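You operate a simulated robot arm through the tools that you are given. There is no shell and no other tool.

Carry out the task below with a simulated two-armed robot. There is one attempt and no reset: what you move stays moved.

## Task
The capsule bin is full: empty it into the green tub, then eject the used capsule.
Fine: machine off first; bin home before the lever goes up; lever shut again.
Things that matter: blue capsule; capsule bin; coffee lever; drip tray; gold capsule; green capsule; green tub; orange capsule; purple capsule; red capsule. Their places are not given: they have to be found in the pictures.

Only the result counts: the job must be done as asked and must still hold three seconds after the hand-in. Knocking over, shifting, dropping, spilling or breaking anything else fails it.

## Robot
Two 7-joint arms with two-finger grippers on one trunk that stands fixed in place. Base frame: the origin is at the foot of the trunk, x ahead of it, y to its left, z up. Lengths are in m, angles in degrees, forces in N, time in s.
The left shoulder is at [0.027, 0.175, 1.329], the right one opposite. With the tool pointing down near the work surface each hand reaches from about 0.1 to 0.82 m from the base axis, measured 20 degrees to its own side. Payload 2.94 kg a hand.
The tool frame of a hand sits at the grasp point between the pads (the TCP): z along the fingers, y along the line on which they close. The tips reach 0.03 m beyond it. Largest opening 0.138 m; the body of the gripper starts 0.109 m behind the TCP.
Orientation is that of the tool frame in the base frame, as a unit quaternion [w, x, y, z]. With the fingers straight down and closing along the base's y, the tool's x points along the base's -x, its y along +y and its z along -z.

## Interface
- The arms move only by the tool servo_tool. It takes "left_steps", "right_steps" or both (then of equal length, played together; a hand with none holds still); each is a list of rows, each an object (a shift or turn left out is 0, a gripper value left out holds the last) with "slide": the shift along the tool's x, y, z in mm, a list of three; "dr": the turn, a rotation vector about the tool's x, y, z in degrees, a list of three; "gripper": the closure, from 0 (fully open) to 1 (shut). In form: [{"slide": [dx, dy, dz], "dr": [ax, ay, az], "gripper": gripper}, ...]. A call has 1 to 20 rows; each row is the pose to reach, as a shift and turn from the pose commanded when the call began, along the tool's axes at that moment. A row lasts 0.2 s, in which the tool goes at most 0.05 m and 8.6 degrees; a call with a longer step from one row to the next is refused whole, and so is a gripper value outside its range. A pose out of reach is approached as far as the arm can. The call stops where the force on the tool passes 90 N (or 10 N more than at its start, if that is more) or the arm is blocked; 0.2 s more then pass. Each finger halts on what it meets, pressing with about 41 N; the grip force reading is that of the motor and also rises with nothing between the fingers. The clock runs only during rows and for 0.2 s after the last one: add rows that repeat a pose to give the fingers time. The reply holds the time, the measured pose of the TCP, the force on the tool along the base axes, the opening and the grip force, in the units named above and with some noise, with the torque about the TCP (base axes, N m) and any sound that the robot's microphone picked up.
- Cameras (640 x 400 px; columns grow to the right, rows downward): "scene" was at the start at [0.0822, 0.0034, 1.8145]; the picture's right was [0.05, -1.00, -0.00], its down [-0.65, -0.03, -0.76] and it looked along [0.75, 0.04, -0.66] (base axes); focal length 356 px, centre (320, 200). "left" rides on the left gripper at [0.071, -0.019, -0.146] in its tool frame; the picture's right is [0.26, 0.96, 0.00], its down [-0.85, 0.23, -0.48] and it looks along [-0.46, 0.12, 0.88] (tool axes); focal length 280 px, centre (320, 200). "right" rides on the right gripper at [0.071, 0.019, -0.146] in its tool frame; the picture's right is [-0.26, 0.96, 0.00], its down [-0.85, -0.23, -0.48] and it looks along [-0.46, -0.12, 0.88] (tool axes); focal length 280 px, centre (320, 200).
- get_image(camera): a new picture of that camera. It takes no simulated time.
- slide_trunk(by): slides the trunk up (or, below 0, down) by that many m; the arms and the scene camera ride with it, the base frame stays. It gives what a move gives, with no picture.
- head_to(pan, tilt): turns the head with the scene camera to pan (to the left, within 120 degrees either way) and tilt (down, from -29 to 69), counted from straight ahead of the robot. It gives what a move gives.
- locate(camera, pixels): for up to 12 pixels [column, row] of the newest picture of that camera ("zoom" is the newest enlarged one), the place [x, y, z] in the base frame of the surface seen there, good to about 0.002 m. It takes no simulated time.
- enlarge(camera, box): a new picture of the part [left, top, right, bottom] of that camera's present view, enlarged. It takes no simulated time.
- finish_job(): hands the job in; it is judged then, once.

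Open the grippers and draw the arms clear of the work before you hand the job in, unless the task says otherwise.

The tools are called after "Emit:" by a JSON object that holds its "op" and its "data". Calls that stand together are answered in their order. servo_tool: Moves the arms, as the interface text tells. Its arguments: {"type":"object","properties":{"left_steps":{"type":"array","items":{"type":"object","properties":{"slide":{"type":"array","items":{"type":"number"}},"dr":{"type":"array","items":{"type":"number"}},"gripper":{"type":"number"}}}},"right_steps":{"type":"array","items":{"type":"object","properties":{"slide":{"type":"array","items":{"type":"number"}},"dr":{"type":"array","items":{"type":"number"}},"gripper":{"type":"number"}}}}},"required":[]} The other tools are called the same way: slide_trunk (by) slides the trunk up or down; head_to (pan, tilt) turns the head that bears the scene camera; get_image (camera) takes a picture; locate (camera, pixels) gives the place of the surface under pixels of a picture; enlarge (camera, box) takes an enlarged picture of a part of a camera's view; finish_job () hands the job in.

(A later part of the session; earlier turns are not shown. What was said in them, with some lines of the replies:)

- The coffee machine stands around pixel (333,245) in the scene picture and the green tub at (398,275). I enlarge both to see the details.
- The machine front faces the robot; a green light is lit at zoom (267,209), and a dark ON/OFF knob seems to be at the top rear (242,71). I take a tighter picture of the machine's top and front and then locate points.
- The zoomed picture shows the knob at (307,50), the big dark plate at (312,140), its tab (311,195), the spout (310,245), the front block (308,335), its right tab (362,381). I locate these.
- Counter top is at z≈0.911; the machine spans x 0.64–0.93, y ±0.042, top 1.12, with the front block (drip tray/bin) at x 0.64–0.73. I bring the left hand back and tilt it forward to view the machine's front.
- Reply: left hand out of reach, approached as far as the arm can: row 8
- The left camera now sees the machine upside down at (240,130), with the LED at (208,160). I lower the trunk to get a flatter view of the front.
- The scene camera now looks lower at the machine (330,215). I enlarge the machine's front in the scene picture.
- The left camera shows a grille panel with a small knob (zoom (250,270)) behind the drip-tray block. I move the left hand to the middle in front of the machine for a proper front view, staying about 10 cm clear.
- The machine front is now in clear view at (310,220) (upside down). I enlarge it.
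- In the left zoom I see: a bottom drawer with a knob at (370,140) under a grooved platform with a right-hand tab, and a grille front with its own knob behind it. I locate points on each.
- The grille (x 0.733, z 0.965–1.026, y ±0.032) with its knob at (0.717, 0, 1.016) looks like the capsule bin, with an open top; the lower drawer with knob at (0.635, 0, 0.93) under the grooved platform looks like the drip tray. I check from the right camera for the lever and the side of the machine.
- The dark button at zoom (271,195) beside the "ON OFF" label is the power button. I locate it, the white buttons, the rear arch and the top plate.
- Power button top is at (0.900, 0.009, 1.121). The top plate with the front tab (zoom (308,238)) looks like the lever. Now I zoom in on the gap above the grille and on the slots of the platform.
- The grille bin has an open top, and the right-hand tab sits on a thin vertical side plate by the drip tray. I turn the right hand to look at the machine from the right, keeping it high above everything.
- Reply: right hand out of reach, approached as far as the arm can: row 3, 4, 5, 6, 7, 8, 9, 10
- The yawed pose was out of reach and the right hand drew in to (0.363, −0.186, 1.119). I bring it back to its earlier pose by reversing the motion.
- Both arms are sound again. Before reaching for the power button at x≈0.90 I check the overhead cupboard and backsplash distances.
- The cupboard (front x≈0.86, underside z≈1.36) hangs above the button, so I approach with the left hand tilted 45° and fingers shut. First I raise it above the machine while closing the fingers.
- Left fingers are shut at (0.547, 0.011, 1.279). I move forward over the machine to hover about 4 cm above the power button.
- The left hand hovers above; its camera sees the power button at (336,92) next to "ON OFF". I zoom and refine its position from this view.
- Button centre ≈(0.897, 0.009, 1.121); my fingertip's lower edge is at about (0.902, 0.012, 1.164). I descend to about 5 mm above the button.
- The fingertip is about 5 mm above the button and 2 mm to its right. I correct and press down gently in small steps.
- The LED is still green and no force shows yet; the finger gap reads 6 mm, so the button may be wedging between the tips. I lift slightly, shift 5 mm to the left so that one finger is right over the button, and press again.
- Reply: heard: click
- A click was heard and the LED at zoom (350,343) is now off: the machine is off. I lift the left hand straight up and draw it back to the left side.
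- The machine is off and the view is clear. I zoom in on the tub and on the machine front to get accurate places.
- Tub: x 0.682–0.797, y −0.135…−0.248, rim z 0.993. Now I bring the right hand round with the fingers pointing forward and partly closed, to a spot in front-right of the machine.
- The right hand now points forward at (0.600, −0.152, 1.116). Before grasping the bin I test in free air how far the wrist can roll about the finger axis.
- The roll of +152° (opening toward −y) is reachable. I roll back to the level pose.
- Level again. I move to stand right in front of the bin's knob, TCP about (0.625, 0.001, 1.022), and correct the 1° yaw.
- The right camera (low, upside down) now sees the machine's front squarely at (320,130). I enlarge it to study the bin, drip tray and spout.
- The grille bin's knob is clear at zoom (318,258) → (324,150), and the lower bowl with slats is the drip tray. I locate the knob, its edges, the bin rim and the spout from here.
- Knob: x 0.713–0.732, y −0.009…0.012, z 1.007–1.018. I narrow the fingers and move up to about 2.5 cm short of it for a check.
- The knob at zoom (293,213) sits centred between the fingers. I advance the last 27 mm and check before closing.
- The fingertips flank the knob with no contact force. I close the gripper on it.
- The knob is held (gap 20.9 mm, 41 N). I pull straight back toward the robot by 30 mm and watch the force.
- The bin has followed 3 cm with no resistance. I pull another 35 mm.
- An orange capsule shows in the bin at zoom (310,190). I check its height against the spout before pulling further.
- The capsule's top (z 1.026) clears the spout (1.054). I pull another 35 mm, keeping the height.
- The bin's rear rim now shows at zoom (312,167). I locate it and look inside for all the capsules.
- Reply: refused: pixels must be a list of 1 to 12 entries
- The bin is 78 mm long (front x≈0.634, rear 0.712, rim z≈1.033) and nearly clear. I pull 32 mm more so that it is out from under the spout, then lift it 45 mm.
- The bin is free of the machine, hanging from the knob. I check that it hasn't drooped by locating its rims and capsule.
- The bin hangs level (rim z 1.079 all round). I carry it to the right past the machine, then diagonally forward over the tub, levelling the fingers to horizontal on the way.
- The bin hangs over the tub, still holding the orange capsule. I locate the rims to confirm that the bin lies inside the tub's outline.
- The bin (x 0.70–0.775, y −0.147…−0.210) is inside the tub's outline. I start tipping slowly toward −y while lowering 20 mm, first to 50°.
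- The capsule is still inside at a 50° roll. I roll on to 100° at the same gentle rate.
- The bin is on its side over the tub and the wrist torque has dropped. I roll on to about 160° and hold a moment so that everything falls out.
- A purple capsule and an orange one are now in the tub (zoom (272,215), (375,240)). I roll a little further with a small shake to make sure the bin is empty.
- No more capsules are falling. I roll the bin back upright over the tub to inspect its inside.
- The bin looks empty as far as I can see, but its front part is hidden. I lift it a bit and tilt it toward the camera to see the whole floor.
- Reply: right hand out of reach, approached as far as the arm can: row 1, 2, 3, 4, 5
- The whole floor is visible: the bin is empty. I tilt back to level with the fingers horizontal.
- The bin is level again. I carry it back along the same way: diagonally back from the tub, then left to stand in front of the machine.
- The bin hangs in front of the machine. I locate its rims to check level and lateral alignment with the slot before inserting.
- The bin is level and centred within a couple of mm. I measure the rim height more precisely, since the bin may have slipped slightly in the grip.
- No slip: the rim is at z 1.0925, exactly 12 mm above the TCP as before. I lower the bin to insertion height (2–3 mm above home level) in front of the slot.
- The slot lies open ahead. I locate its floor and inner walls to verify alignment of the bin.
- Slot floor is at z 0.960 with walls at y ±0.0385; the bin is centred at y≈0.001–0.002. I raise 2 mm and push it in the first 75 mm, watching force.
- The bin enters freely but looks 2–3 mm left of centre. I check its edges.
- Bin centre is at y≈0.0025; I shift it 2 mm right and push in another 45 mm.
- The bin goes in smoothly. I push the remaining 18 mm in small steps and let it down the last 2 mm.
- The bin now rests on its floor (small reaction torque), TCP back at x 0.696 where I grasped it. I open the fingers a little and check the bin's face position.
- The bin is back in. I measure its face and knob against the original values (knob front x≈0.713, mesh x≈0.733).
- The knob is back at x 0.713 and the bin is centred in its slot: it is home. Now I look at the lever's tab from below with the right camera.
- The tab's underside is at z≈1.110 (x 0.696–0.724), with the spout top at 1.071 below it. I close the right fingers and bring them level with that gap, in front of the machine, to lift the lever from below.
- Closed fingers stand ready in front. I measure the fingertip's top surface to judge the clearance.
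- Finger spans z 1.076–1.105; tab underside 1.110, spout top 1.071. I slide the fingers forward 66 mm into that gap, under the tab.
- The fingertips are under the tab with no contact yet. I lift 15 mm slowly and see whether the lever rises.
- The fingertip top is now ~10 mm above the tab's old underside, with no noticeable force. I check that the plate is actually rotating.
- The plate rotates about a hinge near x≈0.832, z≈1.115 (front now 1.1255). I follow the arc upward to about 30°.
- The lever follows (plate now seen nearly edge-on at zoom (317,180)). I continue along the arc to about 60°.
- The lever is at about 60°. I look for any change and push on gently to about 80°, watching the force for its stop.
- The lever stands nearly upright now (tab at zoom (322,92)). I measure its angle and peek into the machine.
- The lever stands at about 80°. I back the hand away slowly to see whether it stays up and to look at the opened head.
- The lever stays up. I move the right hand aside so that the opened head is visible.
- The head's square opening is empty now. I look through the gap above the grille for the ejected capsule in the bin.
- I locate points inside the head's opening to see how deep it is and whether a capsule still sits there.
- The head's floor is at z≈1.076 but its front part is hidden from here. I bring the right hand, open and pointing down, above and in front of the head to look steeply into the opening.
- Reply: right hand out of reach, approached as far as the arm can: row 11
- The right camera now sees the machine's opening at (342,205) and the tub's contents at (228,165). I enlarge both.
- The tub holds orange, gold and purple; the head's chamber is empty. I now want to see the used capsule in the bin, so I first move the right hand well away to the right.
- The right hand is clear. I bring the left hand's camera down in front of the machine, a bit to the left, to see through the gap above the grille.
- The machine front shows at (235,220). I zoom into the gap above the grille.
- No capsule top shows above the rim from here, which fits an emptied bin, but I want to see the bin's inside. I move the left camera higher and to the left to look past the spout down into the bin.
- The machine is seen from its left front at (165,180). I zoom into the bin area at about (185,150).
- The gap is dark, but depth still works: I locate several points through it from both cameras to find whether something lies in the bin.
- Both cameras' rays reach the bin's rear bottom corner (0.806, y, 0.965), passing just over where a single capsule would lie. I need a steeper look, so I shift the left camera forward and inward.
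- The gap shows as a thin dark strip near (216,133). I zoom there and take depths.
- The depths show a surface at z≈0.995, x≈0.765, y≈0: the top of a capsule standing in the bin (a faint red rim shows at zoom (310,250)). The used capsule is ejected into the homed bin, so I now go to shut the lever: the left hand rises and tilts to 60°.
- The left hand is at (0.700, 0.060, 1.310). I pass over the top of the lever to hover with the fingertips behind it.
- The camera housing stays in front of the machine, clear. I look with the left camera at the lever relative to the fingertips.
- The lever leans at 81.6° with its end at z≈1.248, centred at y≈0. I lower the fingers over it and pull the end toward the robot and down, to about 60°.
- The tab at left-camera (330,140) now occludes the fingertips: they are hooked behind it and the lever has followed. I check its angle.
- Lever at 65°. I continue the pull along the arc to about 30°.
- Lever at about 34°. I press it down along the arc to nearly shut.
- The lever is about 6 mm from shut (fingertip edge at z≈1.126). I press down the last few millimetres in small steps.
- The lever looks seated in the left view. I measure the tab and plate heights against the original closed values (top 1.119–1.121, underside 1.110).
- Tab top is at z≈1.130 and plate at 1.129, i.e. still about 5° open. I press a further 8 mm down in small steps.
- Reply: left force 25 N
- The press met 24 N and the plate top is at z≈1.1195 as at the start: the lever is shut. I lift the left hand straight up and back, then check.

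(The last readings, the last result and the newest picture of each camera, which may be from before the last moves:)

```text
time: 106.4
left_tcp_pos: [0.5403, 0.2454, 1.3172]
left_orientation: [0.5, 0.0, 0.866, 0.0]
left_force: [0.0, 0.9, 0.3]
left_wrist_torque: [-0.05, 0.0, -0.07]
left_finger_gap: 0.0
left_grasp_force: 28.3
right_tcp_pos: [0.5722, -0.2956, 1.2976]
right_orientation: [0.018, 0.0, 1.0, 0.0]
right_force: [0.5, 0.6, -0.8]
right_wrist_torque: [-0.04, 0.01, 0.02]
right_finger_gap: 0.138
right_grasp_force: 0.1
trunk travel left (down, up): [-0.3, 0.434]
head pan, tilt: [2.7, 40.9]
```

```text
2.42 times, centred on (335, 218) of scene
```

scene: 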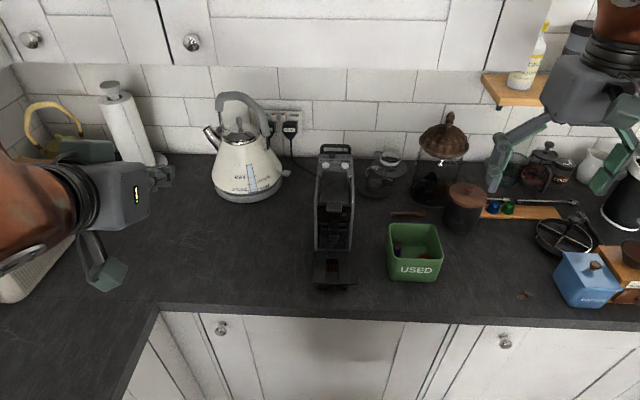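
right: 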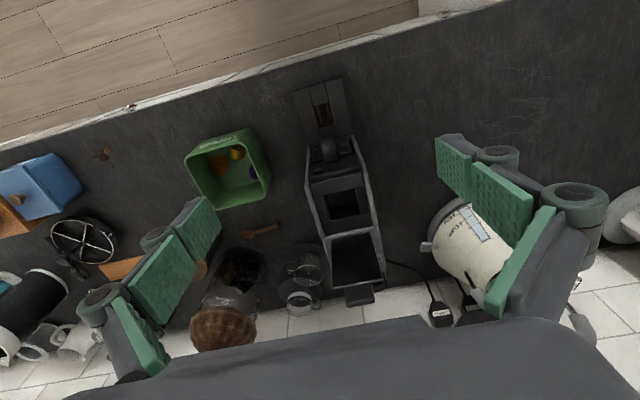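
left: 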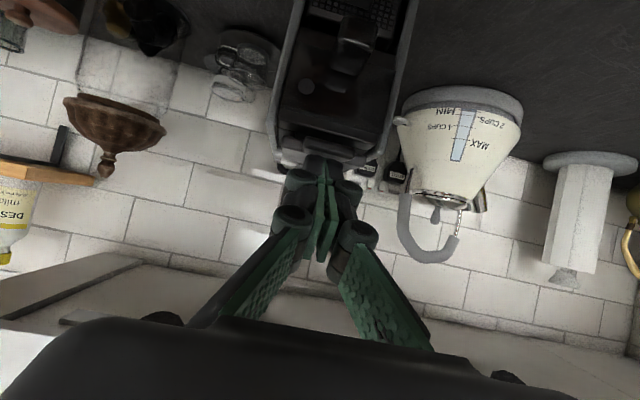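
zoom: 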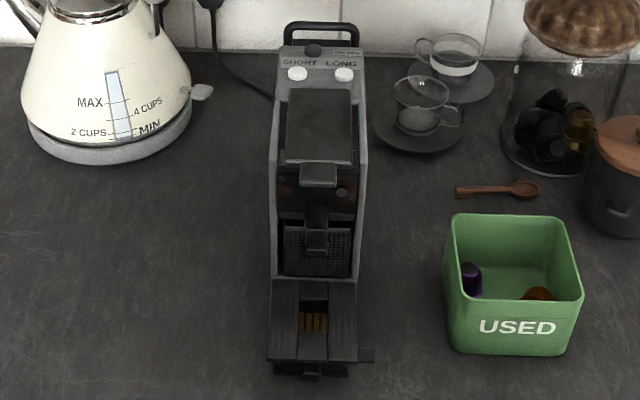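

Everything looks as it should: LED off, lever down, bin in. I verify the heights and places numerically.

Emit:
{"op": "locate", "data": {"camera": "zoom", "pixels": [[318, 175], [318, 150], [318, 110], [318, 95], [313, 50], [298, 74], [345, 74], [272, 270], [358, 275], [300, 345], [450, 260], [513, 240]]}}

Emit:
{"op": "enlarge", "data": {"camera": "scene", "box": [312, 165, 362, 260]}}

Emit:
{"op": "enlarge", "data": {"camera": "right", "box": [360, 60, 600, 240]}}

```text
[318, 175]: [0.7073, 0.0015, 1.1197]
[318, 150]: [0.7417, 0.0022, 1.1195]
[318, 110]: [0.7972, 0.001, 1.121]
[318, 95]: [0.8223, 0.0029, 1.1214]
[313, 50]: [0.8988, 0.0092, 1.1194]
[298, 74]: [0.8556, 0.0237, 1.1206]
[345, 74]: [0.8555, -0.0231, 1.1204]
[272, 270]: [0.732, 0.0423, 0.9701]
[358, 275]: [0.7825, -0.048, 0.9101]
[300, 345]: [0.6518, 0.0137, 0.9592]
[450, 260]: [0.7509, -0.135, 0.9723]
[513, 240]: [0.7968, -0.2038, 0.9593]
```

```text
4.21 times, centred on (337, 212) of scene
```

zoom: 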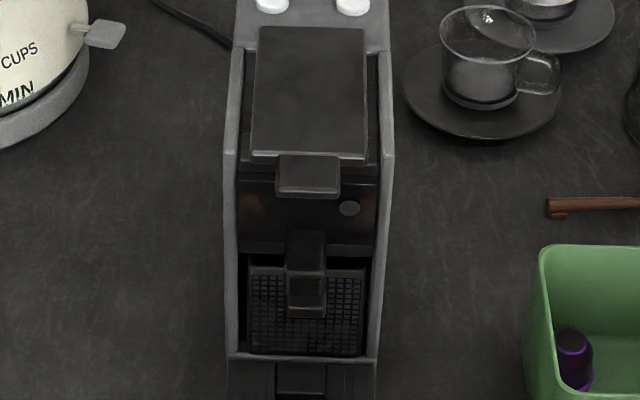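

```text
2.22 times, centred on (480, 150) of right
```

zoom: 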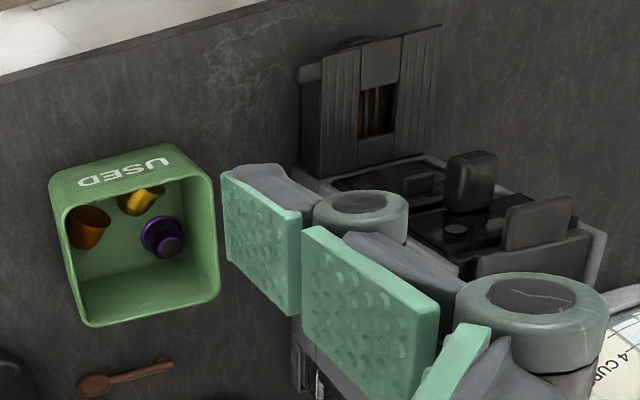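

Lever plate (1.1195–1.121), buttons, tub and tray are all where they were. I open the left gripper while both hands stay clear of the work.

Emit:
{"op": "servo_tool", "data": {"left_steps": [{"slide": [0, 10, -10], "gripper": 0}, {"slide": [0, 20, -20], "gripper": 0}, {"slide": [0, 30, -30], "gripper": 0}, {"slide": [0, 30, -30], "gripper": 0}, {"slide": [0, 30, -30], "gripper": 0}, {"slide": [0, 30, -30], "gripper": 0}, {"slide": [0, 30, -30], "gripper": 0}, {"slide": [0, 30, -30], "gripper": 0}, {"slide": [0, 30, -30], "gripper": 0}]}}

Emit:
{"op": "get_image", "data": {"camera": "scene"}}

Emit:
{"op": "enlarge", "data": {"camera": "scene", "box": [318, 218, 354, 250]}}

Emit:
{"op": "locate", "data": {"camera": "zoom", "pixels": [[280, 265], [280, 240], [130, 280], [430, 280], [130, 140], [430, 140], [60, 300], [480, 300], [300, 330]]}}

```text
time: 108.4
left_tcp_pos: [0.5112, 0.2723, 1.3309]
left_orientation: [0.5, 0.0, 0.866, 0.0]
left_force: [-0.4, 0.8, 0.5]
left_wrist_torque: [0.02, -0.02, 0.0]
left_finger_gap: 0.138
left_grasp_force: 0.0
right_tcp_pos: [0.5736, -0.2968, 1.2963]
right_orientation: [0.018, 0.0, 1.0, 0.0]
right_force: [-0.3, -0.3, -0.1]
right_wrist_torque: [-0.03, -0.02, 0.0]
right_finger_gap: 0.1381
right_grasp_force: 0.1
trunk travel left (down, up): [-0.3, 0.434]
head pan, tilt: [2.7, 40.9]
```

```text
taken
```

scene: 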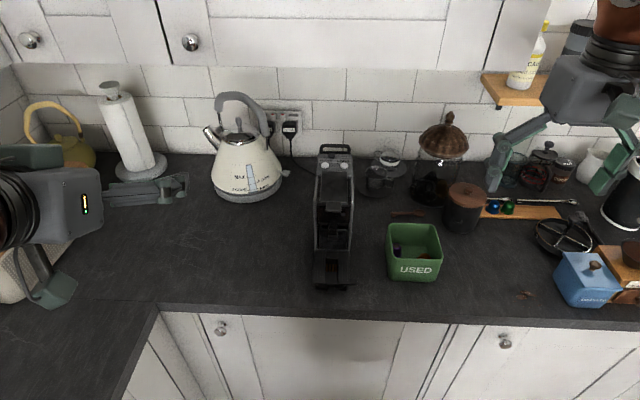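

```text
12.50 times, centred on (336, 234) of scene
```

zoom: 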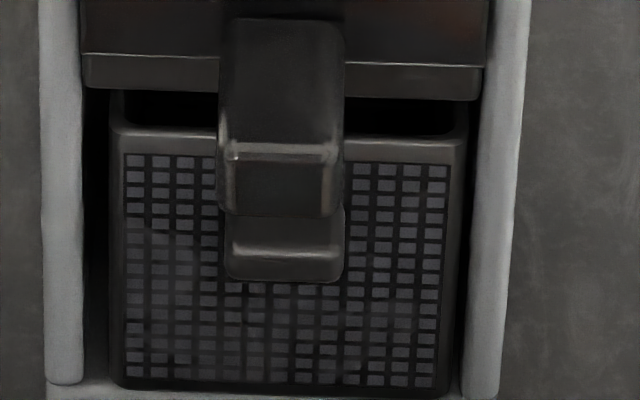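

```text
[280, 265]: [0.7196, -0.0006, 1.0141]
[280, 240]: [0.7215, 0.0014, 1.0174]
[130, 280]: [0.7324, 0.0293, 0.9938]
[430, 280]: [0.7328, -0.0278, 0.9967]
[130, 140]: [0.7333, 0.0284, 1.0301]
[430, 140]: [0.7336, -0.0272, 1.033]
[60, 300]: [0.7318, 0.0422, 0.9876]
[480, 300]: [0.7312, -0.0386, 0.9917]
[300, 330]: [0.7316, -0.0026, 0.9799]
```

The bin's face is flush with the frame (x≈0.7325, as at the start). The machine is off, the lever shut, the three capsules are in the tub and the used one is in the bin, with both hands open and clear. I hand in the job.

Emit:
{"op": "finish_job", "data": {}}

```text
The job is handed in.
```

I emptied the capsule bin into the green tub and ejected the used capsule. The job is handed in, but I haven't seen how it was judged.

1. **Machine off:** I pressed ON/OFF first. There was a click and the green light went out.
2. **Bin emptied:** The orange, gold and purple capsules are in the tub. I tilted the bin towards the camera afterwards and its whole floor was clear.
3. **Bin home:** I put it back before raising the lever. Its front sits flush with the frame, within a millimetre or so of where it started.
4. **Used capsule ejected:** I raised the lever to about 80°. The head's chamber is now empty and something capsule-sized is standing in the bin. The bin is too dark to see it clearly: I went by depth readings and a faint red rim.
5. **Lever shut:** I pressed it down to its stop, and it measures at its original closed height.

The tub, the drip tray's platform and the machine measured where they were before. Both grippers are open and clear of the work.
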